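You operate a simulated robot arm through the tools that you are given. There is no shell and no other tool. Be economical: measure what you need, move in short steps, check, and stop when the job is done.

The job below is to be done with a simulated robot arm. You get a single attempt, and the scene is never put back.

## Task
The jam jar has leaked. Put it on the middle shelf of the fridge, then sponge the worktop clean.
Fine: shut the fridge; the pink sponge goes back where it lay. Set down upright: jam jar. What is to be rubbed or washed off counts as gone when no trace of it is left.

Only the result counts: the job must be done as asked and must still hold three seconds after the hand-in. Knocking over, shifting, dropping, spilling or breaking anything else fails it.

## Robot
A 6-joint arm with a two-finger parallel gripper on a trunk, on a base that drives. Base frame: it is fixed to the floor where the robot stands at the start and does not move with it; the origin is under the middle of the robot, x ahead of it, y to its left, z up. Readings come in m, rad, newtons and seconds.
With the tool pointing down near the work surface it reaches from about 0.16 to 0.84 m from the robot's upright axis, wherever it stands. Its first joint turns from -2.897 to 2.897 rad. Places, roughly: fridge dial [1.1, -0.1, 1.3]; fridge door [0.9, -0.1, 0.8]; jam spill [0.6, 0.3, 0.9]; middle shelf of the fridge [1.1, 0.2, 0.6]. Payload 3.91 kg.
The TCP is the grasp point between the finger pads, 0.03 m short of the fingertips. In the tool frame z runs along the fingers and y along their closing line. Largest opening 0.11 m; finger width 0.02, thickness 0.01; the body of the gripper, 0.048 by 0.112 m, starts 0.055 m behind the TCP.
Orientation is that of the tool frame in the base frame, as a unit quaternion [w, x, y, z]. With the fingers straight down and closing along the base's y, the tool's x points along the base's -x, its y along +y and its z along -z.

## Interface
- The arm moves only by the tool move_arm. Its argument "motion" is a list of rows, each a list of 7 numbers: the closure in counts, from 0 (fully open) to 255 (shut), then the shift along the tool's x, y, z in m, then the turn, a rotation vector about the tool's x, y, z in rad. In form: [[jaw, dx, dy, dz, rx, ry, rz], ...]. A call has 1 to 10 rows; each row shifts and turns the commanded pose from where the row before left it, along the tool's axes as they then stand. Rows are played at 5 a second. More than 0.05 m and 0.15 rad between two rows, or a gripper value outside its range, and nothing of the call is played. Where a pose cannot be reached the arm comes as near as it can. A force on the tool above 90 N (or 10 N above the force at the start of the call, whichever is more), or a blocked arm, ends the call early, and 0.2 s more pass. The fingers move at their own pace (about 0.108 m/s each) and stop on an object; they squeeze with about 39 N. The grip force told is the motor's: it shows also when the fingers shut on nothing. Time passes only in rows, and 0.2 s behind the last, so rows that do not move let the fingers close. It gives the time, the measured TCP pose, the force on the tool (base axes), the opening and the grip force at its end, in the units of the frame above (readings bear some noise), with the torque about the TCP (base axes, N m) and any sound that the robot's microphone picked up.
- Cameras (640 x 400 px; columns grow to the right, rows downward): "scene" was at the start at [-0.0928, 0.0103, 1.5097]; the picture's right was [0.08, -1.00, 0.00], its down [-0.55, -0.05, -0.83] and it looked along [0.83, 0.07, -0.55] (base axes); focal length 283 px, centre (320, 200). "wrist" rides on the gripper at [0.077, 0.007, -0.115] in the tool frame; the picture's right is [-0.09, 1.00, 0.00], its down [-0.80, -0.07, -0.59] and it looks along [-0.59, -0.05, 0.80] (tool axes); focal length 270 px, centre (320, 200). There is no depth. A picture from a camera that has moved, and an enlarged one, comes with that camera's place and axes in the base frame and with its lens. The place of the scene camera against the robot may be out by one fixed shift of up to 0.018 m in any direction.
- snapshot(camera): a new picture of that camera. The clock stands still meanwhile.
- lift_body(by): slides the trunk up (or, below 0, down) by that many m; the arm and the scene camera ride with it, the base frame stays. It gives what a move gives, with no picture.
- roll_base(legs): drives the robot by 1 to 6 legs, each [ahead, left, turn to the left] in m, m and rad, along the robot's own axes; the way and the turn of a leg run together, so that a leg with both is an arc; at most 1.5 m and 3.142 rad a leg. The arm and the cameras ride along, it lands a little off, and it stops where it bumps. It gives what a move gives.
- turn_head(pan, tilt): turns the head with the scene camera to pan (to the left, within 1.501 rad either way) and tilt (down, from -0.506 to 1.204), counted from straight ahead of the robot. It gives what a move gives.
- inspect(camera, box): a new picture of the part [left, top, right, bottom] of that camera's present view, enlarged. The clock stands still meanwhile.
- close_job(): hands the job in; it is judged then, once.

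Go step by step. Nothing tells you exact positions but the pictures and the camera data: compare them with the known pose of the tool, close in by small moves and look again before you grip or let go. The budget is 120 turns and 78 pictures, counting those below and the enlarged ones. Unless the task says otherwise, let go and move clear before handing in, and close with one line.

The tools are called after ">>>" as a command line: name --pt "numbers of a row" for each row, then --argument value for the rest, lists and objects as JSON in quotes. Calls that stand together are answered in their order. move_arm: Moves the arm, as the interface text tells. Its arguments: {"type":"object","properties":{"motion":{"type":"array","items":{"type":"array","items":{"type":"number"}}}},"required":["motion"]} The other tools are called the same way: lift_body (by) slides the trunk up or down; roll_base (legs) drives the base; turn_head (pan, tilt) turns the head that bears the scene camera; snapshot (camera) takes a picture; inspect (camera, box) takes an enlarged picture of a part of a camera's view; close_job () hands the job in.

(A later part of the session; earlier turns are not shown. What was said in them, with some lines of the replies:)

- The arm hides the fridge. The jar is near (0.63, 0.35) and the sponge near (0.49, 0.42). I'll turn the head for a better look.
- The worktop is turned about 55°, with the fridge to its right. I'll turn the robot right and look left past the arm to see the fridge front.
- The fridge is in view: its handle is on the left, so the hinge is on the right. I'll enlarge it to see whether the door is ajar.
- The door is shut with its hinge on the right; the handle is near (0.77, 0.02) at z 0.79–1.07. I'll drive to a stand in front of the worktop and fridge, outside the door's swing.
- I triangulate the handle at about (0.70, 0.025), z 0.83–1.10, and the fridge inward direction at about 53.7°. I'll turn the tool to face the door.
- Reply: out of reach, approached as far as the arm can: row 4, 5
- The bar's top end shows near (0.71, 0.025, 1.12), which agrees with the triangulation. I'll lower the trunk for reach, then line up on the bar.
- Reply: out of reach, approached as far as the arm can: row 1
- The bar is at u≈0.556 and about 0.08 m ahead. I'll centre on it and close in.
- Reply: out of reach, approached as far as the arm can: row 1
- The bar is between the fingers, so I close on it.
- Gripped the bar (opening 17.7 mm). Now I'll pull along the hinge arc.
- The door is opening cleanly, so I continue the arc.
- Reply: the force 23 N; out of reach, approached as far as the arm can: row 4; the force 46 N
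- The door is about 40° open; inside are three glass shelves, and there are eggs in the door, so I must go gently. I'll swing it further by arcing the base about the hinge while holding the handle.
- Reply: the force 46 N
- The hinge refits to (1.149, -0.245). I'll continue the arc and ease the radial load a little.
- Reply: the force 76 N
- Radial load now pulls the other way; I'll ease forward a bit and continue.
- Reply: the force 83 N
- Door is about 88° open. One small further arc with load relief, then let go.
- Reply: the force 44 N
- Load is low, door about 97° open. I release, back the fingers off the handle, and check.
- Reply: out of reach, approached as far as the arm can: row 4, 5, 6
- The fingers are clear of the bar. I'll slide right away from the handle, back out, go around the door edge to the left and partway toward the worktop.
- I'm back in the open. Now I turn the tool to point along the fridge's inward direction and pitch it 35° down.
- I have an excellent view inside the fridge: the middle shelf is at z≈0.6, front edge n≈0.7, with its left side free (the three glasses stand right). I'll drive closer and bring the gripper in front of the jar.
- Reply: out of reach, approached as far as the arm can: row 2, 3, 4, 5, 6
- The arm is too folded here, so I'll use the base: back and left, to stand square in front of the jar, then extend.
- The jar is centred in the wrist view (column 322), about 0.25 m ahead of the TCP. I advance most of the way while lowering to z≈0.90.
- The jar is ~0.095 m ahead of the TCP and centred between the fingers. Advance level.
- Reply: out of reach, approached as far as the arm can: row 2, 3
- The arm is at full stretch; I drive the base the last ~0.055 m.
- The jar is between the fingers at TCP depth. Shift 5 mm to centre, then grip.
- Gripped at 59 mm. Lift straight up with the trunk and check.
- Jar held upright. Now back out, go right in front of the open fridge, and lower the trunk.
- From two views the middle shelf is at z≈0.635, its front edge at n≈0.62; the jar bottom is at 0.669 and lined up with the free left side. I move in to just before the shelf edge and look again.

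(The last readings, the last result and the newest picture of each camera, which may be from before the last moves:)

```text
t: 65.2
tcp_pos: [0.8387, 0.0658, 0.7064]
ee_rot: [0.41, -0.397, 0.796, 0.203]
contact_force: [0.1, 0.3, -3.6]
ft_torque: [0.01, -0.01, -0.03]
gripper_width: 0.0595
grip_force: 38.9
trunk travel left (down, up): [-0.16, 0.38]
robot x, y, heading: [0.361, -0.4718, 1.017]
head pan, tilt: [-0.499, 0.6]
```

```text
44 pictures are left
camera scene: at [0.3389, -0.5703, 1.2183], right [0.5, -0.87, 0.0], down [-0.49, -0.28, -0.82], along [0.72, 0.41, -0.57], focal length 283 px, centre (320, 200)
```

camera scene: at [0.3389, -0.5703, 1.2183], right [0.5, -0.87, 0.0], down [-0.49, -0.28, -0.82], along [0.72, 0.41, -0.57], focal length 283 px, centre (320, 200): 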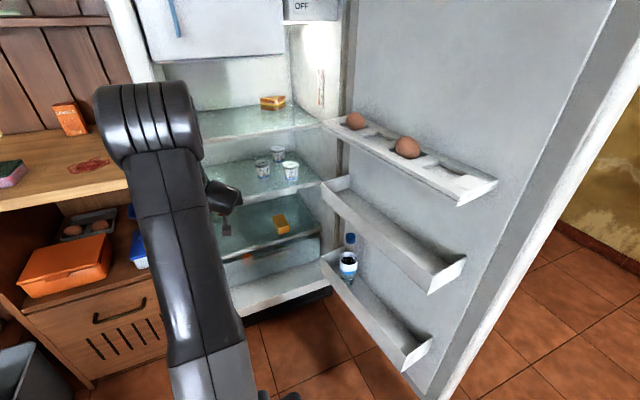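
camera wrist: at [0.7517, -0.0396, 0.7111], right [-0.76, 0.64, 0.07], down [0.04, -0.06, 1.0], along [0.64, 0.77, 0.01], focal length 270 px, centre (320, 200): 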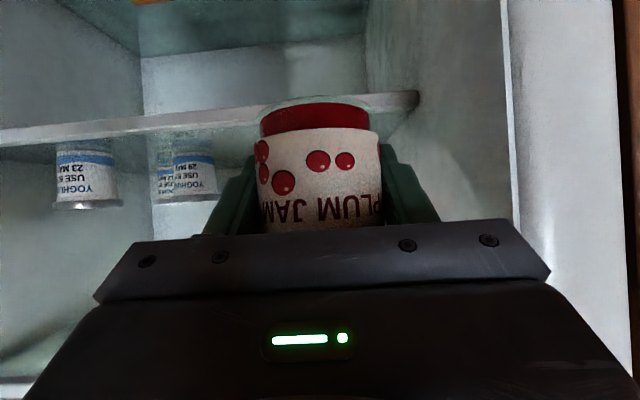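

The left part of the middle shelf is free and the yoghurts sit at u≥0.78. I drive in another 0.21 m; the jar bottom stays about 3–4 cm above the shelf.

>>> roll_base --legs '[[0.11, -0.009, 0], [0.099, -0.008, 0]]'

>>> snapshot --camera "wrist"

>>> snapshot --camera "scene"

```text
t: 66.6
tcp_pos: [0.9082, 0.1492, 0.7053]
ee_rot: [0.41, -0.393, 0.798, 0.2]
contact_force: [0.2, 0.5, -3.2]
ft_torque: [0.03, -0.03, 0.02]
gripper_width: 0.0592
grip_force: 39.3
trunk travel left (down, up): [-0.16, 0.38]
robot x, y, heading: [0.4316, -0.3828, 1.015]
head pan, tilt: [-0.499, 0.6]
stopped in leg 2: the robot was blocked; the commanded pose is now the measured one
```

```text
43 pictures are left
camera wrist: at [0.8204, 0.0446, 0.7108], right [-0.76, 0.65, 0.07], down [0.05, -0.05, 1.0], along [0.65, 0.76, 0.01], focal length 270 px, centre (320, 200)
```

wrist: 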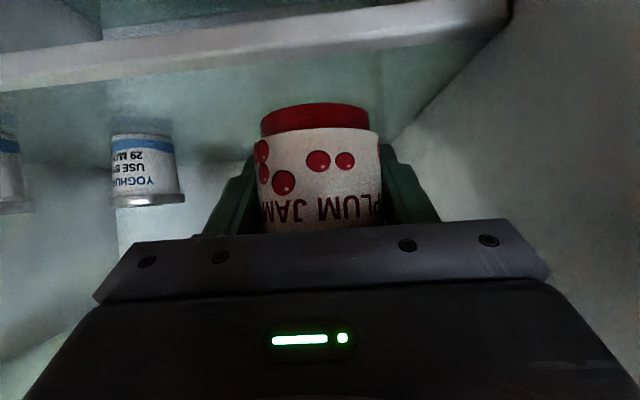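

```text
42 pictures are left
camera scene: at [0.4051, -0.4819, 1.2182], right [0.49, -0.87, 0.0], down [-0.49, -0.28, -0.83], along [0.72, 0.41, -0.56], focal length 283 px, centre (320, 200)
```

scene: 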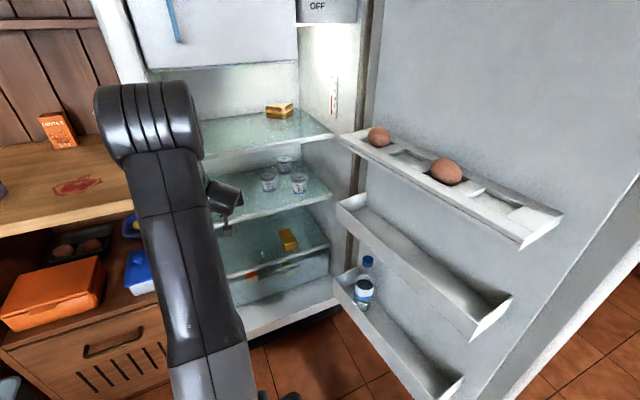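

Blocked after 0.11 m, with no force at the tool, so an arm link seems to touch something. I'll look from the left side.

>>> turn_head --pan 0.5 --tilt 0.5

>>> snapshot --camera "scene"

```text
t: 67.8
tcp_pos: [0.9072, 0.1483, 0.7054]
ee_rot: [0.409, -0.394, 0.798, 0.201]
contact_force: [-0.5, 0.3, -2.4]
ft_torque: [-0.02, -0.03, 0.04]
gripper_width: 0.0592
grip_force: 39.0
trunk travel left (down, up): [-0.16, 0.38]
robot x, y, heading: [0.4292, -0.3809, 1.016]
head pan, tilt: [0.499, 0.499]
```

```text
41 pictures are left
camera scene: at [0.3338, -0.4351, 1.2273], right [1.0, -0.06, 0.0], down [-0.03, -0.48, -0.88], along [0.05, 0.88, -0.48], focal length 283 px, centre (320, 200)
```

scene: 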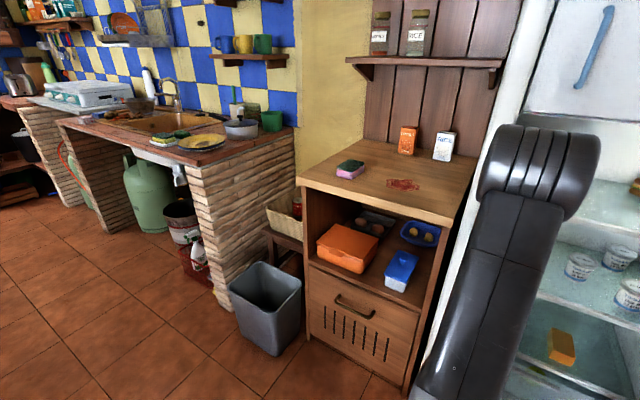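

The wrist likely grazed the fridge's left front edge. I back out a little, shift 35 mm right, and re-enter less deep (target n≈0.715).

>>> roll_base --legs '[[-0.05, 0.004, 0], [-0.003, -0.035, 0], [0.107, -0.008, 0]]'

>>> snapshot --camera "wrist"

```text
t: 70.0
tcp_pos: [0.9688, 0.175, 0.7055]
ee_rot: [0.409, -0.394, 0.798, 0.2]
contact_force: [0.6, -0.3, -3.0]
ft_torque: [0.01, 0.0, 0.03]
gripper_width: 0.0592
grip_force: 38.8
trunk travel left (down, up): [-0.16, 0.38]
robot x, y, heading: [0.4916, -0.3612, 1.019]
head pan, tilt: [0.499, 0.499]
```

```text
40 pictures are left
camera wrist: at [0.8807, 0.071, 0.7107], right [-0.76, 0.65, 0.07], down [0.05, -0.05, 1.0], along [0.65, 0.76, 0.01], focal length 270 px, centre (320, 200)
```

wrist: 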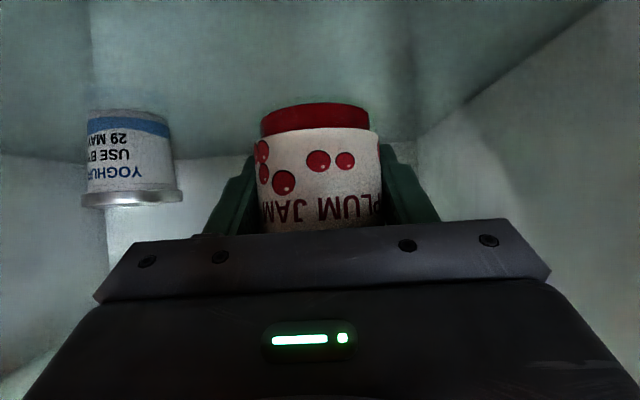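

In position (n≈0.715, u≈0.677) over the shelf. Lower slowly, watching the vertical force.

>>> lift_body --by -0.025

>>> lift_body --by -0.008

>>> snapshot --camera "wrist"

```text
t: 70.7
tcp_pos: [0.9687, 0.1763, 0.6804]
ee_rot: [0.409, -0.395, 0.797, 0.202]
contact_force: [0.1, -0.3, -2.5]
ft_torque: [0.05, 0.0, 0.04]
gripper_width: 0.0594
grip_force: 38.6
trunk travel left (down, up): [-0.135, 0.405]
robot x, y, heading: [0.4879, -0.356, 1.017]
head pan, tilt: [0.499, 0.499]
```

```text
t: 71.3
tcp_pos: [0.9679, 0.1768, 0.6766]
ee_rot: [0.413, -0.394, 0.796, 0.202]
contact_force: [-1.0, -0.7, 19.6]
ft_torque: [-0.05, 0.63, 0.04]
gripper_width: 0.0597
grip_force: 38.8
trunk travel left (down, up): [-0.127, 0.413]
robot x, y, heading: [0.4929, -0.3564, 1.014]
head pan, tilt: [0.499, 0.499]
```

```text
39 pictures are left
camera wrist: at [0.8808, 0.0711, 0.6811], right [-0.76, 0.65, 0.07], down [0.04, -0.06, 1.0], along [0.65, 0.76, 0.02], focal length 270 px, centre (320, 200)
```

wrist: 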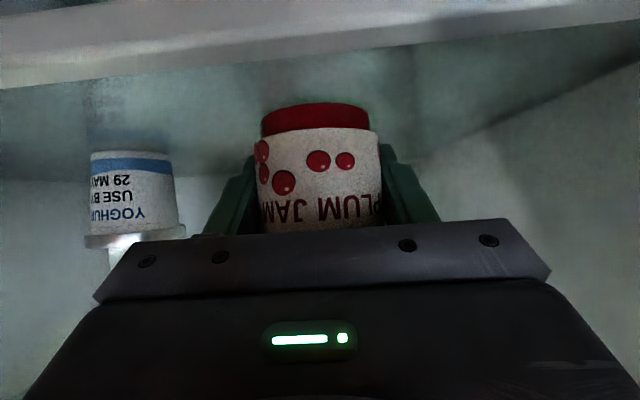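

Contact at TCP z 0.677, so the shelf is at 0.639, as estimated; the jar stands about 3 cm behind the shelf edge. Ease the load, then open partway.

>>> lift_body --by 0.003

>>> move_arm --pt "62 0 0 0 0 0 0" --pt "62 0 0 0 0 0 0" --pt "62 0 0 0 0 0 0"

>>> snapshot --camera "wrist"

```text
t: 71.8
tcp_pos: [0.9688, 0.1756, 0.677]
ee_rot: [0.41, -0.395, 0.797, 0.202]
contact_force: [5.2, 4.7, 14.5]
ft_torque: [0.43, 0.18, -0.15]
gripper_width: 0.0593
grip_force: 39.2
trunk travel left (down, up): [-0.13, 0.41]
robot x, y, heading: [0.4903, -0.3574, 1.017]
head pan, tilt: [0.499, 0.499]
```

```text
t: 72.6
tcp_pos: [0.969, 0.176, 0.6744]
ee_rot: [0.409, -0.396, 0.797, 0.202]
contact_force: [-0.9, 0.1, -0.9]
ft_torque: [0.0, -0.03, 0.03]
gripper_width: 0.0832
grip_force: 0.2
trunk travel left (down, up): [-0.13, 0.41]
robot x, y, heading: [0.493, -0.3578, 1.014]
head pan, tilt: [0.499, 0.499]
```

```text
38 pictures are left
camera wrist: at [0.8805, 0.0708, 0.6807], right [-0.76, 0.65, 0.07], down [0.05, -0.05, 1.0], along [0.65, 0.76, 0.01], focal length 270 px, centre (320, 200)
```

wrist: 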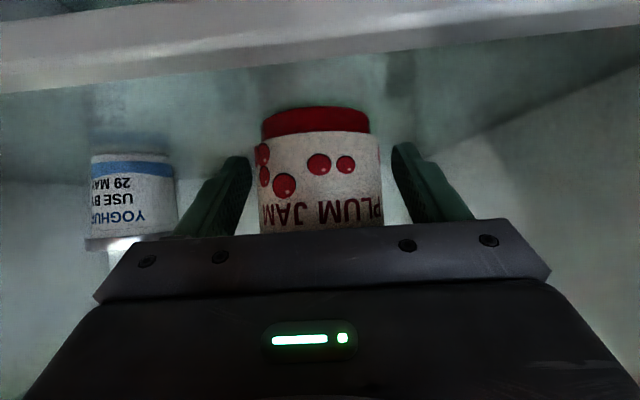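

The jar stands free between the fingers. I back straight out.

>>> roll_base --legs '[[-0.15, 0.012, 0], [-0.2, 0.016, 0]]'

>>> snapshot --camera "wrist"

```text
t: 75.2
tcp_pos: [0.761, -0.1083, 0.6762]
ee_rot: [0.409, -0.394, 0.798, 0.201]
contact_force: [0.4, 0.7, -0.9]
ft_torque: [-0.04, -0.01, -0.02]
gripper_width: 0.0836
grip_force: 0.0
trunk travel left (down, up): [-0.13, 0.41]
robot x, y, heading: [0.2825, -0.6386, 1.012]
head pan, tilt: [0.499, 0.499]
```

```text
37 pictures are left
camera wrist: at [0.6723, -0.2132, 0.6808], right [-0.76, 0.65, 0.07], down [0.05, -0.05, 1.0], along [0.65, 0.76, 0.01], focal length 270 px, centre (320, 200)
```

wrist: 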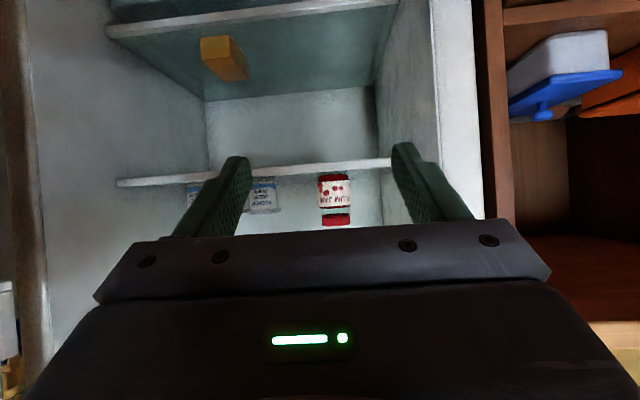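

The jar stands upright on the middle shelf. To shut the door I'll push its outer face from the right with closed fingers below the handle; first I'll check the floor to the right.

>>> turn_head --pan -0.9 --tilt 0.55

>>> snapshot --camera "scene"

```text
t: 76.7
tcp_pos: [0.7594, -0.1071, 0.6748]
ee_rot: [0.408, -0.394, 0.799, 0.2]
contact_force: [-0.6, 0.0, 0.1]
ft_torque: [-0.03, 0.02, -0.01]
gripper_width: 0.0833
grip_force: 0.0
trunk travel left (down, up): [-0.13, 0.41]
robot x, y, heading: [0.28, -0.6437, 1.015]
head pan, tilt: [-0.901, 0.55]
```

```text
36 pictures are left
camera scene: at [0.2696, -0.7735, 1.1928], right [0.12, -0.99, 0.0], down [-0.52, -0.06, -0.85], along [0.85, 0.1, -0.52], focal length 283 px, centre (320, 200)
```

scene: 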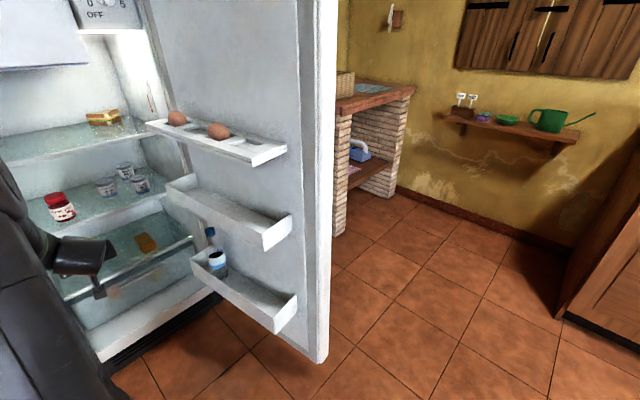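

The floor is clear. I close the fingers, retract the arm, and drive around to the outer side of the door.

>>> move_arm --pt "255 0.0215 0 -0.0307 0 0 0" --pt "255 0.0215 0 -0.0307 0 0 0" --pt "255 0.0215 0 -0.0307 0 0 0" --pt "255 0.0215 0 -0.0307 0 0 0"

>>> roll_base --legs '[[-0.466, 0.036, 0], [-0.046, -0.593, 0]]'

>>> turn_head --pan 0.5 --tilt 0.5

>>> snapshot --camera "scene"

>>> snapshot --camera "wrist"

```text
t: 77.7
tcp_pos: [0.6701, -0.2283, 0.6765]
ee_rot: [0.409, -0.394, 0.798, 0.201]
contact_force: [1.2, 0.4, -0.4]
ft_torque: [-0.04, 0.02, 0.0]
gripper_width: 0.0
grip_force: 37.5
trunk travel left (down, up): [-0.13, 0.41]
robot x, y, heading: [0.281, -0.6402, 1.013]
head pan, tilt: [-0.901, 0.55]
```

```text
t: 83.5
tcp_pos: [0.8679, -0.9555, 0.6776]
ee_rot: [0.409, -0.396, 0.797, 0.202]
contact_force: [-0.3, 0.7, 0.1]
ft_torque: [0.01, 0.02, -0.03]
gripper_width: 0.0001
grip_force: 37.8
trunk travel left (down, up): [-0.13, 0.41]
robot x, y, heading: [0.4829, -1.374, 1.02]
head pan, tilt: [-0.901, 0.55]
```

```text
t: 85.0
tcp_pos: [0.8679, -0.9566, 0.6778]
ee_rot: [0.408, -0.396, 0.797, 0.202]
contact_force: [0.1, 0.4, -0.3]
ft_torque: [0.02, 0.02, -0.01]
gripper_width: 0.0
grip_force: 37.3
trunk travel left (down, up): [-0.13, 0.41]
robot x, y, heading: [0.4827, -1.3682, 1.024]
head pan, tilt: [0.499, 0.499]
```

```text
35 pictures are left
camera scene: at [0.3851, -1.423, 1.1974], right [1.0, -0.05, 0.0], down [-0.03, -0.48, -0.88], along [0.05, 0.88, -0.48], focal length 283 px, centre (320, 200)
```

scene: 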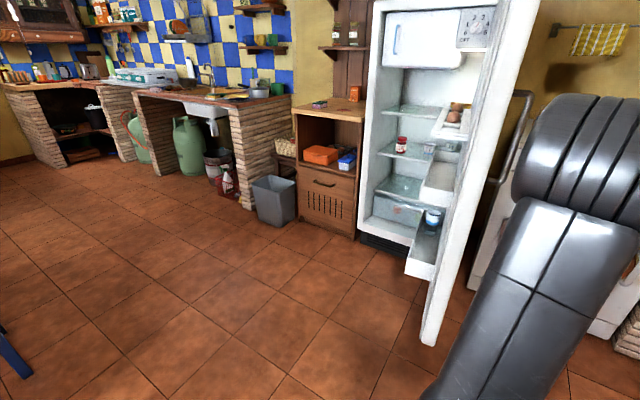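

```text
34 pictures are left
camera wrist: at [0.7803, -1.062, 0.6823], right [-0.76, 0.64, 0.07], down [0.05, -0.05, 1.0], along [0.65, 0.76, 0.01], focal length 270 px, centre (320, 200)
```

wrist: 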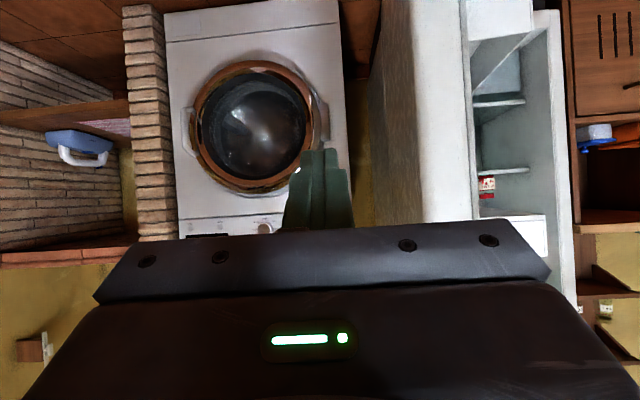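

I'm on the outer side with 0.11 m clearance. Go forward beside the door's outer face, then push left gently.

>>> roll_base --legs '[[0.29, -0.022, 0]]'

>>> snapshot --camera "wrist"

```text
t: 87.0
tcp_pos: [1.0384, -0.7215, 0.6763]
ee_rot: [0.408, -0.395, 0.798, 0.2]
contact_force: [-0.2, -0.8, -0.7]
ft_torque: [-0.04, 0.01, -0.03]
gripper_width: 0.0
grip_force: 38.0
trunk travel left (down, up): [-0.13, 0.41]
robot x, y, heading: [0.6476, -1.1374, 1.023]
head pan, tilt: [0.499, 0.499]
```

```text
33 pictures are left
camera wrist: at [0.9512, -0.8266, 0.6823], right [-0.76, 0.64, 0.07], down [0.05, -0.05, 1.0], along [0.65, 0.76, 0.01], focal length 270 px, centre (320, 200)
```

wrist: 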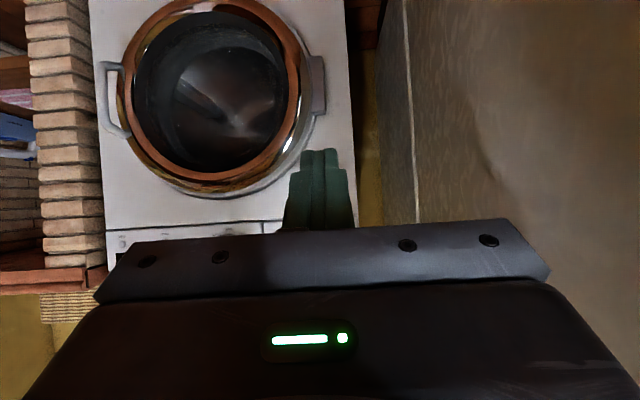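

Now a clockwise arc of the base about the hinge, so the fingers' side takes the door along.

>>> roll_base --legs '[[-0.01, 0.256, -0.25], [-0.01, 0.256, -0.25]]'

>>> snapshot --camera "scene"

>>> snapshot --camera "wrist"

```text
t: 90.3
tcp_pos: [0.8219, -0.6062, 0.6769]
ee_rot: [0.446, -0.185, 0.87, 0.094]
contact_force: [0.8, 0.6, -0.4]
ft_torque: [0.01, 0.02, -0.01]
gripper_width: 0.0
grip_force: 37.5
trunk travel left (down, up): [-0.13, 0.41]
robot x, y, heading: [0.2836, -0.7849, 0.522]
head pan, tilt: [0.499, 0.499]
```

```text
32 pictures are left
camera scene: at [0.173, -0.7886, 1.1974], right [0.85, -0.53, 0.0], down [-0.25, -0.41, -0.88], along [0.46, 0.75, -0.48], focal length 283 px, centre (320, 200)
```

scene: 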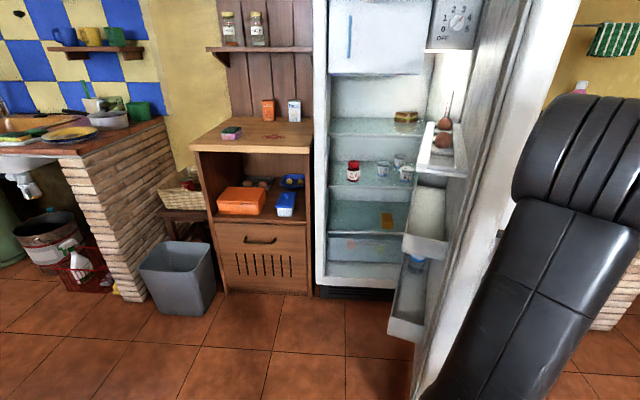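

```text
31 pictures are left
camera wrist: at [0.6959, -0.6561, 0.6823], right [-0.36, 0.93, 0.07], down [0.01, -0.07, 1.0], along [0.93, 0.36, 0.01], focal length 270 px, centre (320, 200)
```

wrist: 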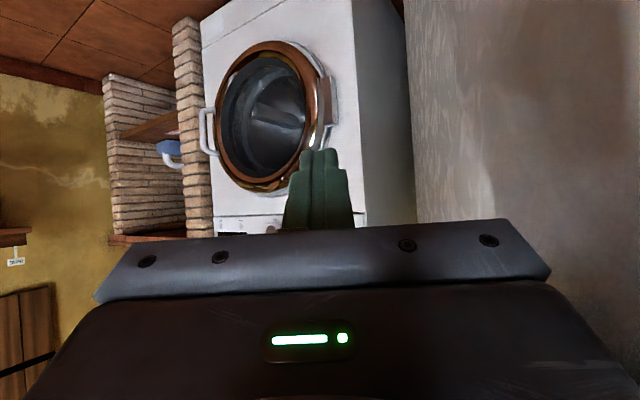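

The door is following. Continue the same arc by another 0.5 rad.

>>> roll_base --legs '[[-0.01, 0.255, -0.25], [-0.01, 0.255, -0.25]]'

>>> turn_head --pan 0.6 --tilt 0.6

>>> snapshot --camera "scene"

```text
t: 93.6
tcp_pos: [0.6894, -0.4049, 0.6775]
ee_rot: [0.455, 0.036, 0.89, -0.02]
contact_force: [0.7, 0.0, -0.5]
ft_torque: [0.03, -0.01, -0.02]
gripper_width: 0.0
grip_force: 38.0
trunk travel left (down, up): [-0.13, 0.41]
robot x, y, heading: [0.1281, -0.3032, 0.022]
head pan, tilt: [0.499, 0.499]
```

```text
t: 94.3
tcp_pos: [0.6895, -0.4039, 0.6782]
ee_rot: [0.455, 0.036, 0.89, -0.019]
contact_force: [0.2, 0.4, -0.9]
ft_torque: [-0.03, 0.0, 0.01]
gripper_width: 0.0001
grip_force: 37.4
trunk travel left (down, up): [-0.13, 0.41]
robot x, y, heading: [0.1306, -0.3008, 0.017]
head pan, tilt: [0.6, 0.6]
```

```text
30 pictures are left
camera scene: at [0.022, -0.2523, 1.1884], right [0.58, -0.82, 0.0], down [-0.46, -0.33, -0.83], along [0.67, 0.48, -0.56], focal length 283 px, centre (320, 200)
```

scene: 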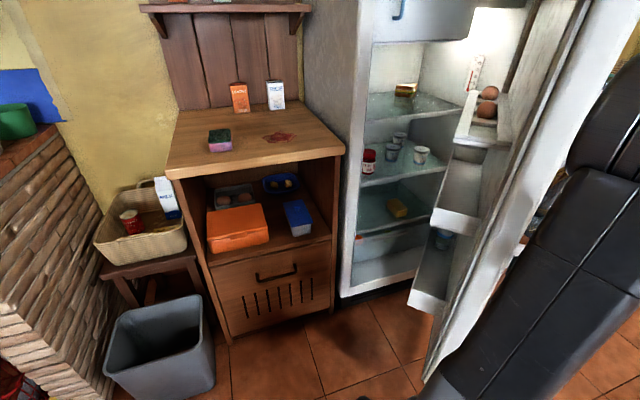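

The door is now about 50° open. I reposition in front of it, turn to face it, and will finish by pushing with the fingertips below the handle.

>>> roll_base --legs '[[-0.03, -0.65, 0], [0, 0, 1.0], [0.117, -0.049, 0]]'

>>> turn_head --pan 0.4 --tilt 0.4

>>> snapshot --camera "scene"

>>> snapshot --camera "wrist"

```text
t: 101.4
tcp_pos: [0.598, -0.4643, 0.677]
ee_rot: [0.408, -0.398, 0.796, 0.202]
contact_force: [0.0, 0.6, 0.1]
ft_torque: [0.01, 0.02, 0.02]
gripper_width: 0.0002
grip_force: 37.6
trunk travel left (down, up): [-0.13, 0.41]
robot x, y, heading: [0.2151, -0.8823, 1.025]
head pan, tilt: [0.6, 0.6]
```

```text
t: 102.1
tcp_pos: [0.5989, -0.4634, 0.677]
ee_rot: [0.408, -0.399, 0.796, 0.203]
contact_force: [0.2, -0.2, -0.2]
ft_torque: [-0.01, 0.02, 0.01]
gripper_width: 0.0002
grip_force: 37.9
trunk travel left (down, up): [-0.13, 0.41]
robot x, y, heading: [0.217, -0.8826, 1.029]
head pan, tilt: [0.4, 0.4]
```

```text
29 pictures are left
camera scene: at [0.1288, -0.9332, 1.2065], right [0.99, -0.14, 0.0], down [-0.06, -0.39, -0.92], along [0.13, 0.91, -0.39], focal length 283 px, centre (320, 200)
```

scene: 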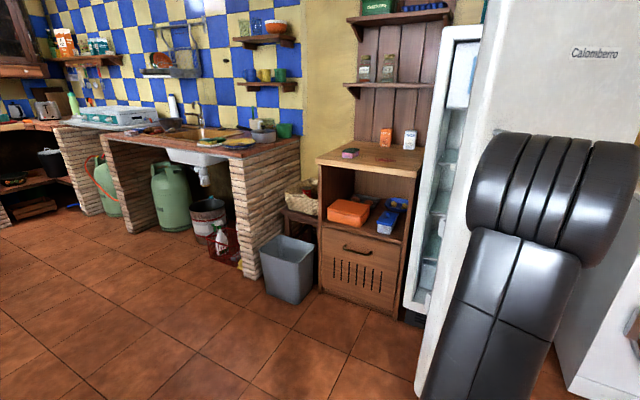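

```text
28 pictures are left
camera wrist: at [0.5122, -0.5703, 0.6822], right [-0.77, 0.64, 0.07], down [0.05, -0.05, 1.0], along [0.64, 0.77, 0.01], focal length 270 px, centre (320, 200)
```

wrist: 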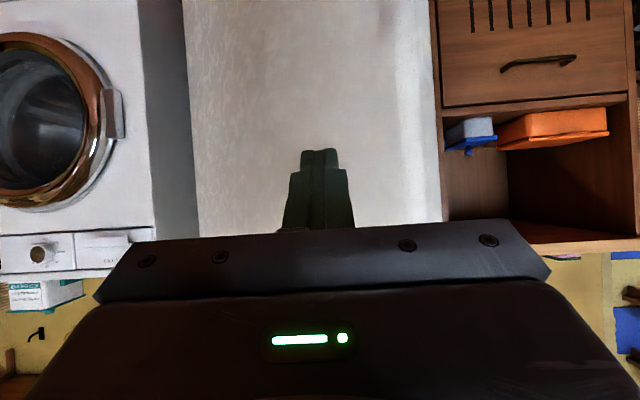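

The tip faces the door's outer side. Push forward.

>>> roll_base --legs '[[0.254, 0.027, 0], [0.202, 0.012, 0]]'

>>> snapshot --camera "scene"

>>> snapshot --camera "wrist"

```text
t: 105.1
tcp_pos: [0.8007, -0.0587, 0.6758]
ee_rot: [0.408, -0.398, 0.797, 0.201]
contact_force: [-12.2, -24.0, -3.4]
ft_torque: [-0.44, -0.01, -0.08]
gripper_width: 0.0004
grip_force: 37.8
trunk travel left (down, up): [-0.13, 0.41]
robot x, y, heading: [0.412, -0.475, 1.021]
head pan, tilt: [0.4, 0.4]
```

```text
27 pictures are left
camera scene: at [0.3302, -0.5266, 1.2063], right [0.99, -0.15, 0.0], down [-0.06, -0.38, -0.92], along [0.13, 0.91, -0.39], focal length 283 px, centre (320, 200)
```

scene: 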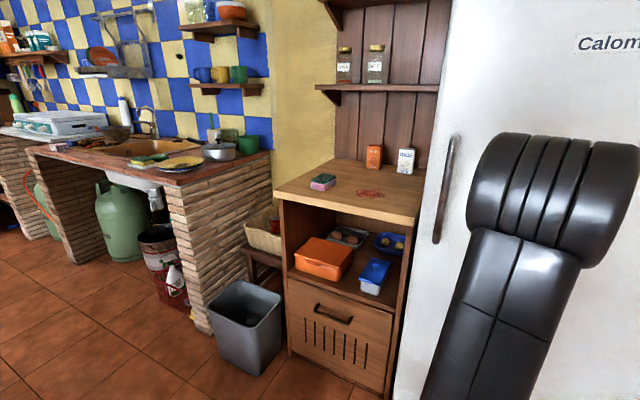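

```text
26 pictures are left
camera wrist: at [0.7138, -0.1642, 0.682], right [-0.76, 0.64, 0.07], down [0.05, -0.05, 1.0], along [0.64, 0.77, 0.01], focal length 270 px, centre (320, 200)
```

wrist: 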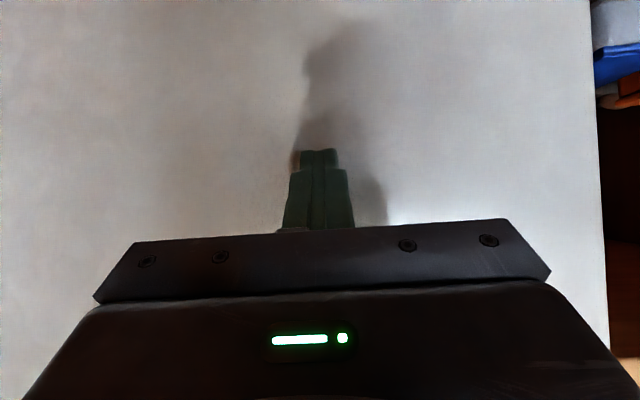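

Now 27 N of resistance: the door is shut or nearly. One more small push, then back off and check.

>>> roll_base --legs '[[0.015, 0, 0]]'

>>> roll_base --legs '[[-0.3, 0.0, 0]]'

>>> turn_head --pan 0.3 --tilt 0.35

>>> snapshot --camera "scene"

```text
t: 106.0
tcp_pos: [0.8007, -0.0585, 0.6723]
ee_rot: [0.402, -0.399, 0.8, 0.197]
contact_force: [-13.6, -18.1, 11.3]
ft_torque: [0.13, -0.06, 0.06]
gripper_width: 0.0
grip_force: 38.1
trunk travel left (down, up): [-0.13, 0.41]
robot x, y, heading: [0.4196, -0.4652, 1.021]
head pan, tilt: [0.4, 0.4]
stopped in leg 1: the force on the tool passed its limit (the readings are from after the stop); the commanded pose is now the measured one
```

```text
t: 108.0
tcp_pos: [0.6461, -0.3099, 0.6701]
ee_rot: [0.401, -0.399, 0.801, 0.196]
contact_force: [0.3, 0.2, 0.3]
ft_torque: [0.0, -0.04, -0.01]
gripper_width: 0.0001
grip_force: 37.2
trunk travel left (down, up): [-0.13, 0.41]
robot x, y, heading: [0.269, -0.7209, 1.024]
head pan, tilt: [0.4, 0.4]
```

```text
t: 108.7
tcp_pos: [0.6468, -0.3095, 0.6699]
ee_rot: [0.401, -0.399, 0.801, 0.197]
contact_force: [0.0, 0.3, 0.0]
ft_torque: [0.01, 0.01, 0.0]
gripper_width: 0.0
grip_force: 37.2
trunk travel left (down, up): [-0.13, 0.41]
robot x, y, heading: [0.2646, -0.7212, 1.027]
head pan, tilt: [0.3, 0.351]
```

```text
25 pictures are left
camera scene: at [0.19, -0.7725, 1.2111], right [0.97, -0.24, 0.0], down [-0.08, -0.33, -0.94], along [0.23, 0.91, -0.34], focal length 283 px, centre (320, 200)
```

scene: 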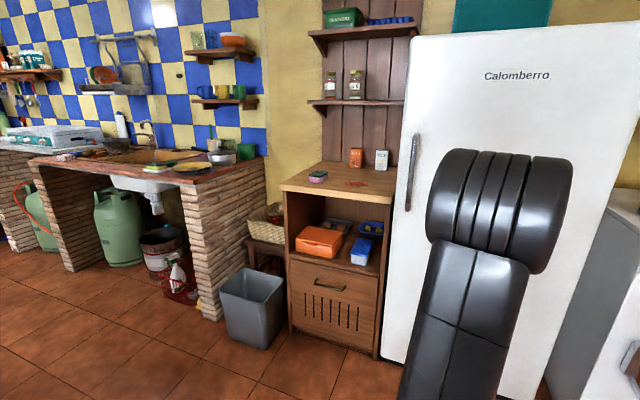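

The fridge is shut. Next the sponge: raise the trunk, point the tool down, and drive in front of the worktop.

>>> lift_body --by 0.36

>>> move_arm --pt "0 0 0 0 0 0.137 0" --pt "0 0 0 0 0 0.137 0" --pt "0 0 0 0 0 0.137 0" --pt "0 0 0 0 0 0.137 0" --pt "0 0 0 0 0 0.137 0" --pt "0 0 0 0 0 0.137 0" --pt "0 0 0 0 0 0.137 0"

>>> roll_base --legs '[[0, 0.401, 0], [0.462, 0, 0]]'

>>> snapshot --camera "wrist"

```text
t: 112.2
tcp_pos: [0.6463, -0.3094, 1.0315]
ee_rot: [0.402, -0.398, 0.801, 0.196]
contact_force: [0.7, -0.6, -0.4]
ft_torque: [0.01, 0.02, 0.03]
gripper_width: 0.0001
grip_force: 37.7
trunk travel left (down, up): [-0.49, 0.05]
robot x, y, heading: [0.2679, -0.7186, 1.028]
head pan, tilt: [0.3, 0.351]
```

```text
t: 113.8
tcp_pos: [0.6298, -0.3399, 0.9986]
ee_rot: [0.036, -0.456, 0.888, 0.042]
contact_force: [-0.5, 0.7, -0.8]
ft_torque: [0.01, 0.0, 0.02]
gripper_width: 0.1102
grip_force: 0.1
out of reach, approached as far as the arm can: row 1, 2, 3
trunk travel left (down, up): [-0.49, 0.05]
robot x, y, heading: [0.2628, -0.7189, 1.026]
head pan, tilt: [0.3, 0.351]
```

```text
t: 118.7
tcp_pos: [0.5321, 0.2626, 0.999]
ee_rot: [0.036, -0.455, 0.889, 0.044]
contact_force: [0.4, 0.0, -0.4]
ft_torque: [-0.05, -0.05, 0.0]
gripper_width: 0.1101
grip_force: 0.1
trunk travel left (down, up): [-0.49, 0.05]
robot x, y, heading: [0.1661, -0.1182, 1.015]
head pan, tilt: [0.3, 0.351]
```

```text
24 pictures are left
camera wrist: at [0.4803, 0.1924, 1.1065], right [-0.76, 0.65, 0.05], down [0.51, 0.54, 0.67], along [0.41, 0.53, -0.74], focal length 270 px, centre (320, 200)
```

wrist: 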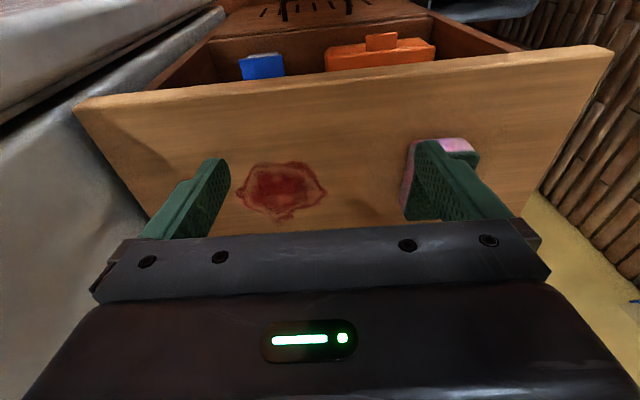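

I can see the spill: u 0.27–0.37, n 0.60–0.69. I move over in front of the sponge and straighten the tool.

>>> move_arm --pt "0 0 0.035 0 0 0.057 0" --pt "0 0 0.035 0 0 0.057 0" --pt "0 0 0.035 0 0 0 0" --pt "0 0 0.035 0 0 0 0"

>>> snapshot --camera "wrist"

```text
t: 119.7
tcp_pos: [0.418, 0.3443, 1.0067]
ee_rot: [-0.014, -0.456, 0.89, 0.018]
contact_force: [-0.2, -0.3, 0.2]
ft_torque: [0.01, 0.02, -0.01]
gripper_width: 0.1103
grip_force: 0.1
trunk travel left (down, up): [-0.49, 0.05]
robot x, y, heading: [0.1699, -0.1152, 1.022]
head pan, tilt: [0.3, 0.351]
```

```text
23 pictures are left
camera wrist: at [0.3739, 0.2842, 1.1228], right [-0.76, 0.65, 0.04], down [0.55, 0.6, 0.58], along [0.35, 0.46, -0.81], focal length 270 px, centre (320, 200)
```

wrist: 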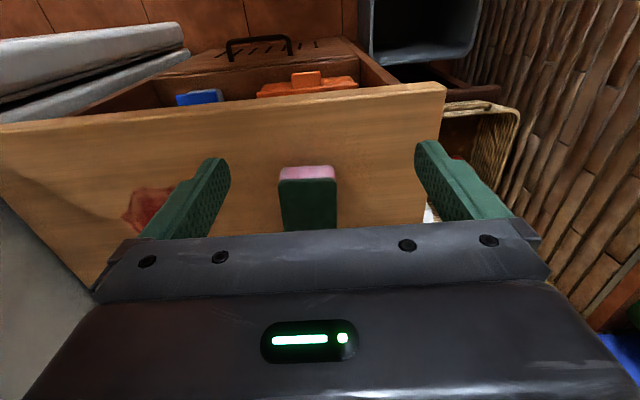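

The sponge lies aligned with the tool: centre ≈ (0.494, 0.426), 57 mm wide, top z≈0.90. Move above it and lower to TCP z≈0.91.

>>> move_arm --pt "0 -0.03 -0.0135 0 0.044 0 0" --pt "0 -0.04 0 0 0 0 0" --pt "0 -0.04 0 0 0 0 0" --pt "0 0 0 0.03 0 0 0" --pt "0 0 0 0.03 0 0 0"

>>> snapshot --camera "wrist"

```text
t: 120.9
tcp_pos: [0.4921, 0.4256, 0.9451]
ee_rot: [-0.004, -0.456, 0.89, -0.002]
contact_force: [1.2, -0.2, -0.2]
ft_torque: [0.0, 0.05, 0.02]
gripper_width: 0.11
grip_force: 0.0
trunk travel left (down, up): [-0.49, 0.05]
robot x, y, heading: [0.1664, -0.1174, 1.02]
head pan, tilt: [0.3, 0.351]
```

```text
22 pictures are left
camera wrist: at [0.4446, 0.368, 1.0604], right [-0.76, 0.65, 0.0], down [0.53, 0.61, 0.59], along [0.38, 0.44, -0.81], focal length 270 px, centre (320, 200)
```

wrist: 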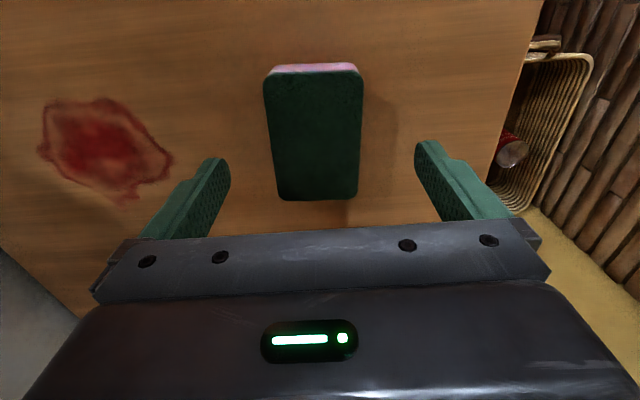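

The sponge's centre (0.494, 0.421) is right under the TCP. Lower and grip.

>>> move_arm --pt "0 0 -0.004 0.018 0 0 0" --pt "0 0 0 0.018 0 0 0" --pt "255 0 0 0 0 0 0" --pt "255 0 0 0 0 0 0" --pt "255 0 0 0 0 0 0"

```text
t: 122.1
tcp_pos: [0.4969, 0.4224, 0.909]
ee_rot: [-0.004, -0.456, 0.89, -0.002]
contact_force: [0.1, -0.7, 0.9]
ft_torque: [-0.05, -0.03, -0.02]
gripper_width: 0.0589
grip_force: 39.2
trunk travel left (down, up): [-0.49, 0.05]
robot x, y, heading: [0.1686, -0.1156, 1.019]
head pan, tilt: [0.3, 0.351]
```

Sponge gripped (its home: TCP 0.4969, 0.4224, z 0.909). Lift, carry to the edge of the spill, press lightly and stroke.

>>> move_arm --pt "255 0 0 -0.03 0 0 0" --pt "255 0 -0.04 0 0 0 0" --pt "255 0 -0.04 0 0 0 0" --pt "255 0 -0.02 0 0 0 0" --pt "255 0 0 0.028 0 0 0" --pt "255 0 0 0.005 0 0 0"

>>> move_arm --pt "255 0 -0.03 0 0 0 0" --pt "255 0 -0.03 0 0 0 0" --pt "255 0 -0.035 0 0 0 0" --pt "255 0 -0.035 0 0 0 0" --pt "255 -0.028 0 0 0 0 0" --pt "255 0 0.035 0 0 0 0" --pt "255 0 0.035 0 0 0 0" --pt "255 0 0.03 0 0 0 0" --pt "255 0 0.03 0 0 0 0"

>>> snapshot --camera "wrist"

```text
t: 123.5
tcp_pos: [0.578, 0.3646, 0.9076]
ee_rot: [-0.001, -0.457, 0.89, -0.002]
contact_force: [1.4, 3.0, 20.6]
ft_torque: [-0.28, 0.4, -0.14]
gripper_width: 0.0587
grip_force: 38.3
trunk travel left (down, up): [-0.49, 0.05]
robot x, y, heading: [0.1677, -0.1176, 1.017]
head pan, tilt: [0.3, 0.351]
```

```text
t: 125.5
tcp_pos: [0.593, 0.3859, 0.9083]
ee_rot: [-0.003, -0.456, 0.89, 0.0]
contact_force: [6.8, -5.4, 33.9]
ft_torque: [-0.25, -0.43, -0.04]
gripper_width: 0.0585
grip_force: 38.9
trunk travel left (down, up): [-0.49, 0.05]
robot x, y, heading: [0.1678, -0.1181, 1.02]
head pan, tilt: [0.3, 0.351]
```

```text
21 pictures are left
camera wrist: at [0.5444, 0.328, 1.0237], right [-0.76, 0.65, 0.0], down [0.53, 0.61, 0.59], along [0.38, 0.45, -0.81], focal length 270 px, centre (320, 200)
```

wrist: 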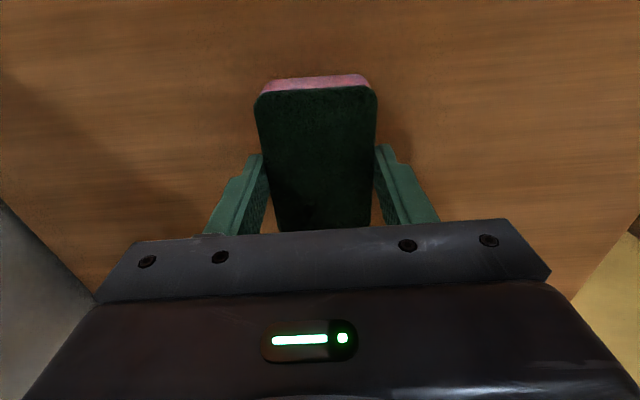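

The stain seems already gone. One more pass over the front and middle to be thorough.

>>> move_arm --pt "255 0.045 0 0 0 0 0" --pt "255 0 -0.035 0 0 0 0" --pt "255 0 -0.035 0 0 0 0" --pt "255 0 -0.035 0 0 0 0" --pt "255 0 -0.025 0 0 0 0" --pt "255 -0.025 0 0 0 0 0" --pt "255 0 0.035 0 0 0 0" --pt "255 0 0.035 0 0 0 0" --pt "255 0 0.03 0 0 0 0" --pt "255 0 0.03 0 0 0 0"

>>> move_arm --pt "255 0 0 -0.035 0 0 0" --pt "255 0.04 0 -0.03 0 0 0" --pt "255 0.04 0 -0.03 0 0 0"

>>> snapshot --camera "wrist"

```text
t: 127.7
tcp_pos: [0.5813, 0.3704, 0.9064]
ee_rot: [-0.004, -0.457, 0.89, -0.001]
contact_force: [5.4, -4.3, 28.9]
ft_torque: [-0.12, -0.37, -0.02]
gripper_width: 0.0586
grip_force: 38.6
trunk travel left (down, up): [-0.49, 0.05]
robot x, y, heading: [0.166, -0.1155, 1.021]
head pan, tilt: [0.3, 0.351]
```

```text
t: 128.5
tcp_pos: [0.5362, 0.3045, 1.0026]
ee_rot: [-0.004, -0.457, 0.89, -0.002]
contact_force: [0.6, 0.2, 0.2]
ft_torque: [-0.01, -0.01, 0.01]
gripper_width: 0.0584
grip_force: 38.9
trunk travel left (down, up): [-0.49, 0.05]
robot x, y, heading: [0.1687, -0.114, 1.022]
head pan, tilt: [0.3, 0.351]
```

```text
20 pictures are left
camera wrist: at [0.4878, 0.2476, 1.1187], right [-0.76, 0.65, 0.0], down [0.53, 0.61, 0.59], along [0.38, 0.44, -0.81], focal length 270 px, centre (320, 200)
```

wrist: 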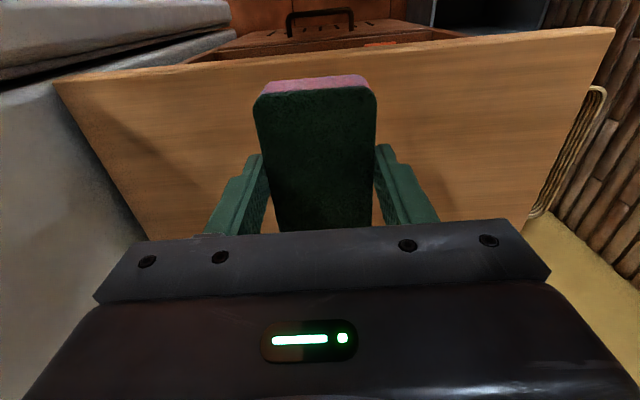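

The worktop looks clean. Bring the sponge back above its home spot and lower it.

>>> move_arm --pt "255 0 0.034 0 0 0 0" --pt "255 0 0.034 0 0 0 0" --pt "255 0 0.033 0 0 0 0" --pt "255 -0.036 0 0 0 0 0" --pt "255 -0.037 0 0 0 0 0" --pt "255 0 0 0.03 0 0 0" --pt "255 0 0 0.03 0 0 0" --pt "255 0 0 0.025 0 0 0"

```text
t: 130.3
tcp_pos: [0.4968, 0.4247, 0.9158]
ee_rot: [-0.005, -0.456, 0.89, -0.002]
contact_force: [0.6, 0.6, -1.3]
ft_torque: [0.0, -0.02, 0.04]
gripper_width: 0.0587
grip_force: 39.3
trunk travel left (down, up): [-0.49, 0.05]
robot x, y, heading: [0.1688, -0.1164, 1.022]
head pan, tilt: [0.3, 0.351]
```

>>> move_arm --pt "255 0.002 0 0.006 0 0 0" --pt "255 0 0 0 0 0 0"

```text
t: 130.9
tcp_pos: [0.4955, 0.4218, 0.9098]
ee_rot: [-0.005, -0.456, 0.89, -0.002]
contact_force: [-0.7, -0.3, 0.2]
ft_torque: [-0.01, -0.02, 0.0]
gripper_width: 0.0587
grip_force: 38.8
trunk travel left (down, up): [-0.49, 0.05]
robot x, y, heading: [0.1646, -0.1165, 1.02]
head pan, tilt: [0.3, 0.351]
```

The sponge is at its home pose. Release and lift away.

>>> move_arm --pt "255 0 0 0.001 0 0 0" --pt "0 0 0 0 0 0 0" --pt "0 0 0 0 0 0 0" --pt "0 0 0 0 0 0 0" --pt "0 0 0 -0.035 0 0 0" --pt "0 0.02 0 -0.04 0 0 0" --pt "0 0.03 0 -0.03 0 0 0" --pt "0 0.04 0 0 0 0 0"

>>> snapshot --camera "wrist"

```text
t: 132.7
tcp_pos: [0.4409, 0.3487, 1.014]
ee_rot: [-0.004, -0.457, 0.89, -0.003]
contact_force: [-0.3, 0.4, -0.2]
ft_torque: [0.02, -0.01, -0.01]
gripper_width: 0.1098
grip_force: 0.0
trunk travel left (down, up): [-0.49, 0.05]
robot x, y, heading: [0.1688, -0.1199, 1.017]
head pan, tilt: [0.3, 0.351]
```

```text
19 pictures are left
camera wrist: at [0.3926, 0.2916, 1.1308], right [-0.76, 0.65, 0.0], down [0.53, 0.61, 0.59], along [0.38, 0.45, -0.81], focal length 270 px, centre (320, 200)
```

wrist: 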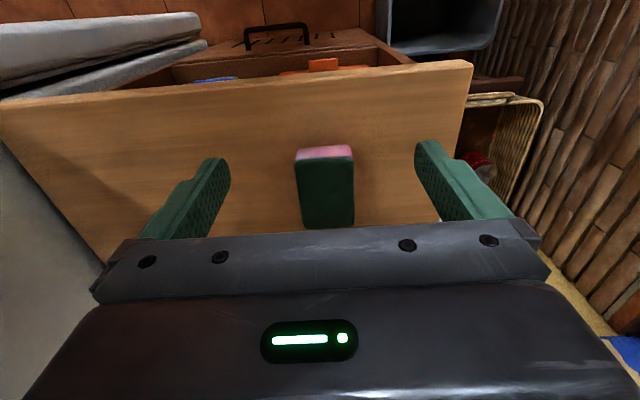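

The sponge is home. I back away and check both worktop and fridge door from the earlier viewpoint.

>>> roll_base --legs '[[-0.35, 0.15, 0], [0, 0, -1.5]]'

>>> turn_head --pan 0.9 --tilt 0.5

>>> snapshot --camera "scene"

```text
t: 138.8
tcp_pos: [0.3397, -0.574, 1.0142]
ee_rot: [-0.004, 0.274, 0.962, 0.002]
contact_force: [-0.2, -0.2, -0.6]
ft_torque: [-0.04, -0.02, 0.01]
gripper_width: 0.11
grip_force: 0.0
trunk travel left (down, up): [-0.49, 0.05]
robot x, y, heading: [-0.1435, -0.3359, -0.484]
head pan, tilt: [0.3, 0.351]
```

```text
t: 139.8
tcp_pos: [0.3391, -0.5741, 1.0143]
ee_rot: [-0.004, 0.274, 0.962, 0.002]
contact_force: [0.1, 0.6, 0.6]
ft_torque: [0.0, -0.01, 0.02]
gripper_width: 0.1102
grip_force: 0.1
trunk travel left (down, up): [-0.49, 0.05]
robot x, y, heading: [-0.1447, -0.3331, -0.491]
head pan, tilt: [0.901, 0.499]
```

```text
18 pictures are left
camera scene: at [-0.2221, -0.213, 1.5574], right [0.4, -0.92, 0.0], down [-0.44, -0.19, -0.88], along [0.8, 0.35, -0.48], focal length 283 px, centre (320, 200)
```

scene: 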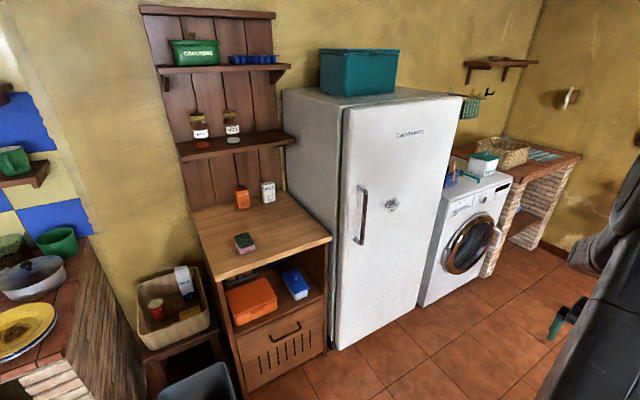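

>>> inspect --camera "scene" --box '[280, 80, 400, 200]'

>>> inspect --camera "scene" --box '[190, 180, 340, 290]'

```text
3.33 times, centred on (340, 140) of scene
camera zoom: at [-0.2221, -0.213, 1.5574], right [0.4, -0.92, 0.0], down [-0.44, -0.19, -0.88], along [0.8, 0.35, -0.48], focal length 943 px, centre (253, 400)
```

zoom: 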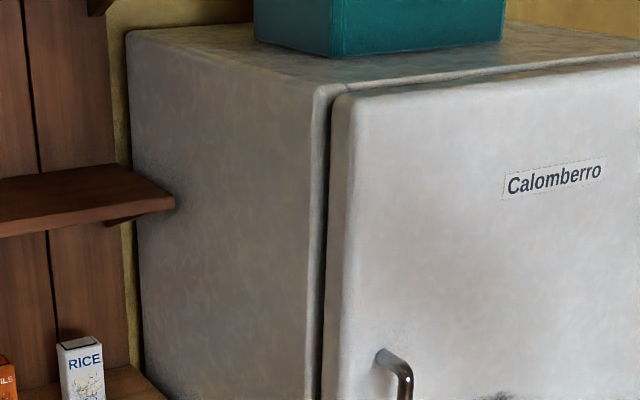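

```text
3.64 times, centred on (265, 235) of scene
camera zoom: at [-0.2221, -0.213, 1.5574], right [0.4, -0.92, 0.0], down [-0.44, -0.19, -0.88], along [0.8, 0.35, -0.48], focal length 1029 px, centre (520, 73)
```

zoom: 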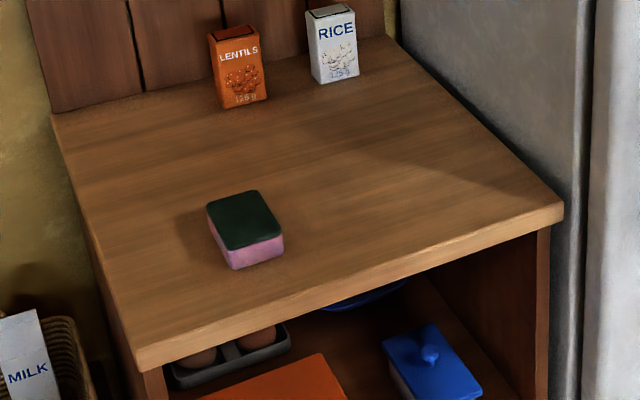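

The worktop is spotless, the sponge is back where it lay, and the fridge is shut with the jar upright inside. Handing in.

>>> close_job

```text
The job is handed in.
```

I put the jam jar upright on the middle shelf of the fridge and shut the door. I wiped the jam off the worktop until no trace showed, and put the pink sponge back where it lay.
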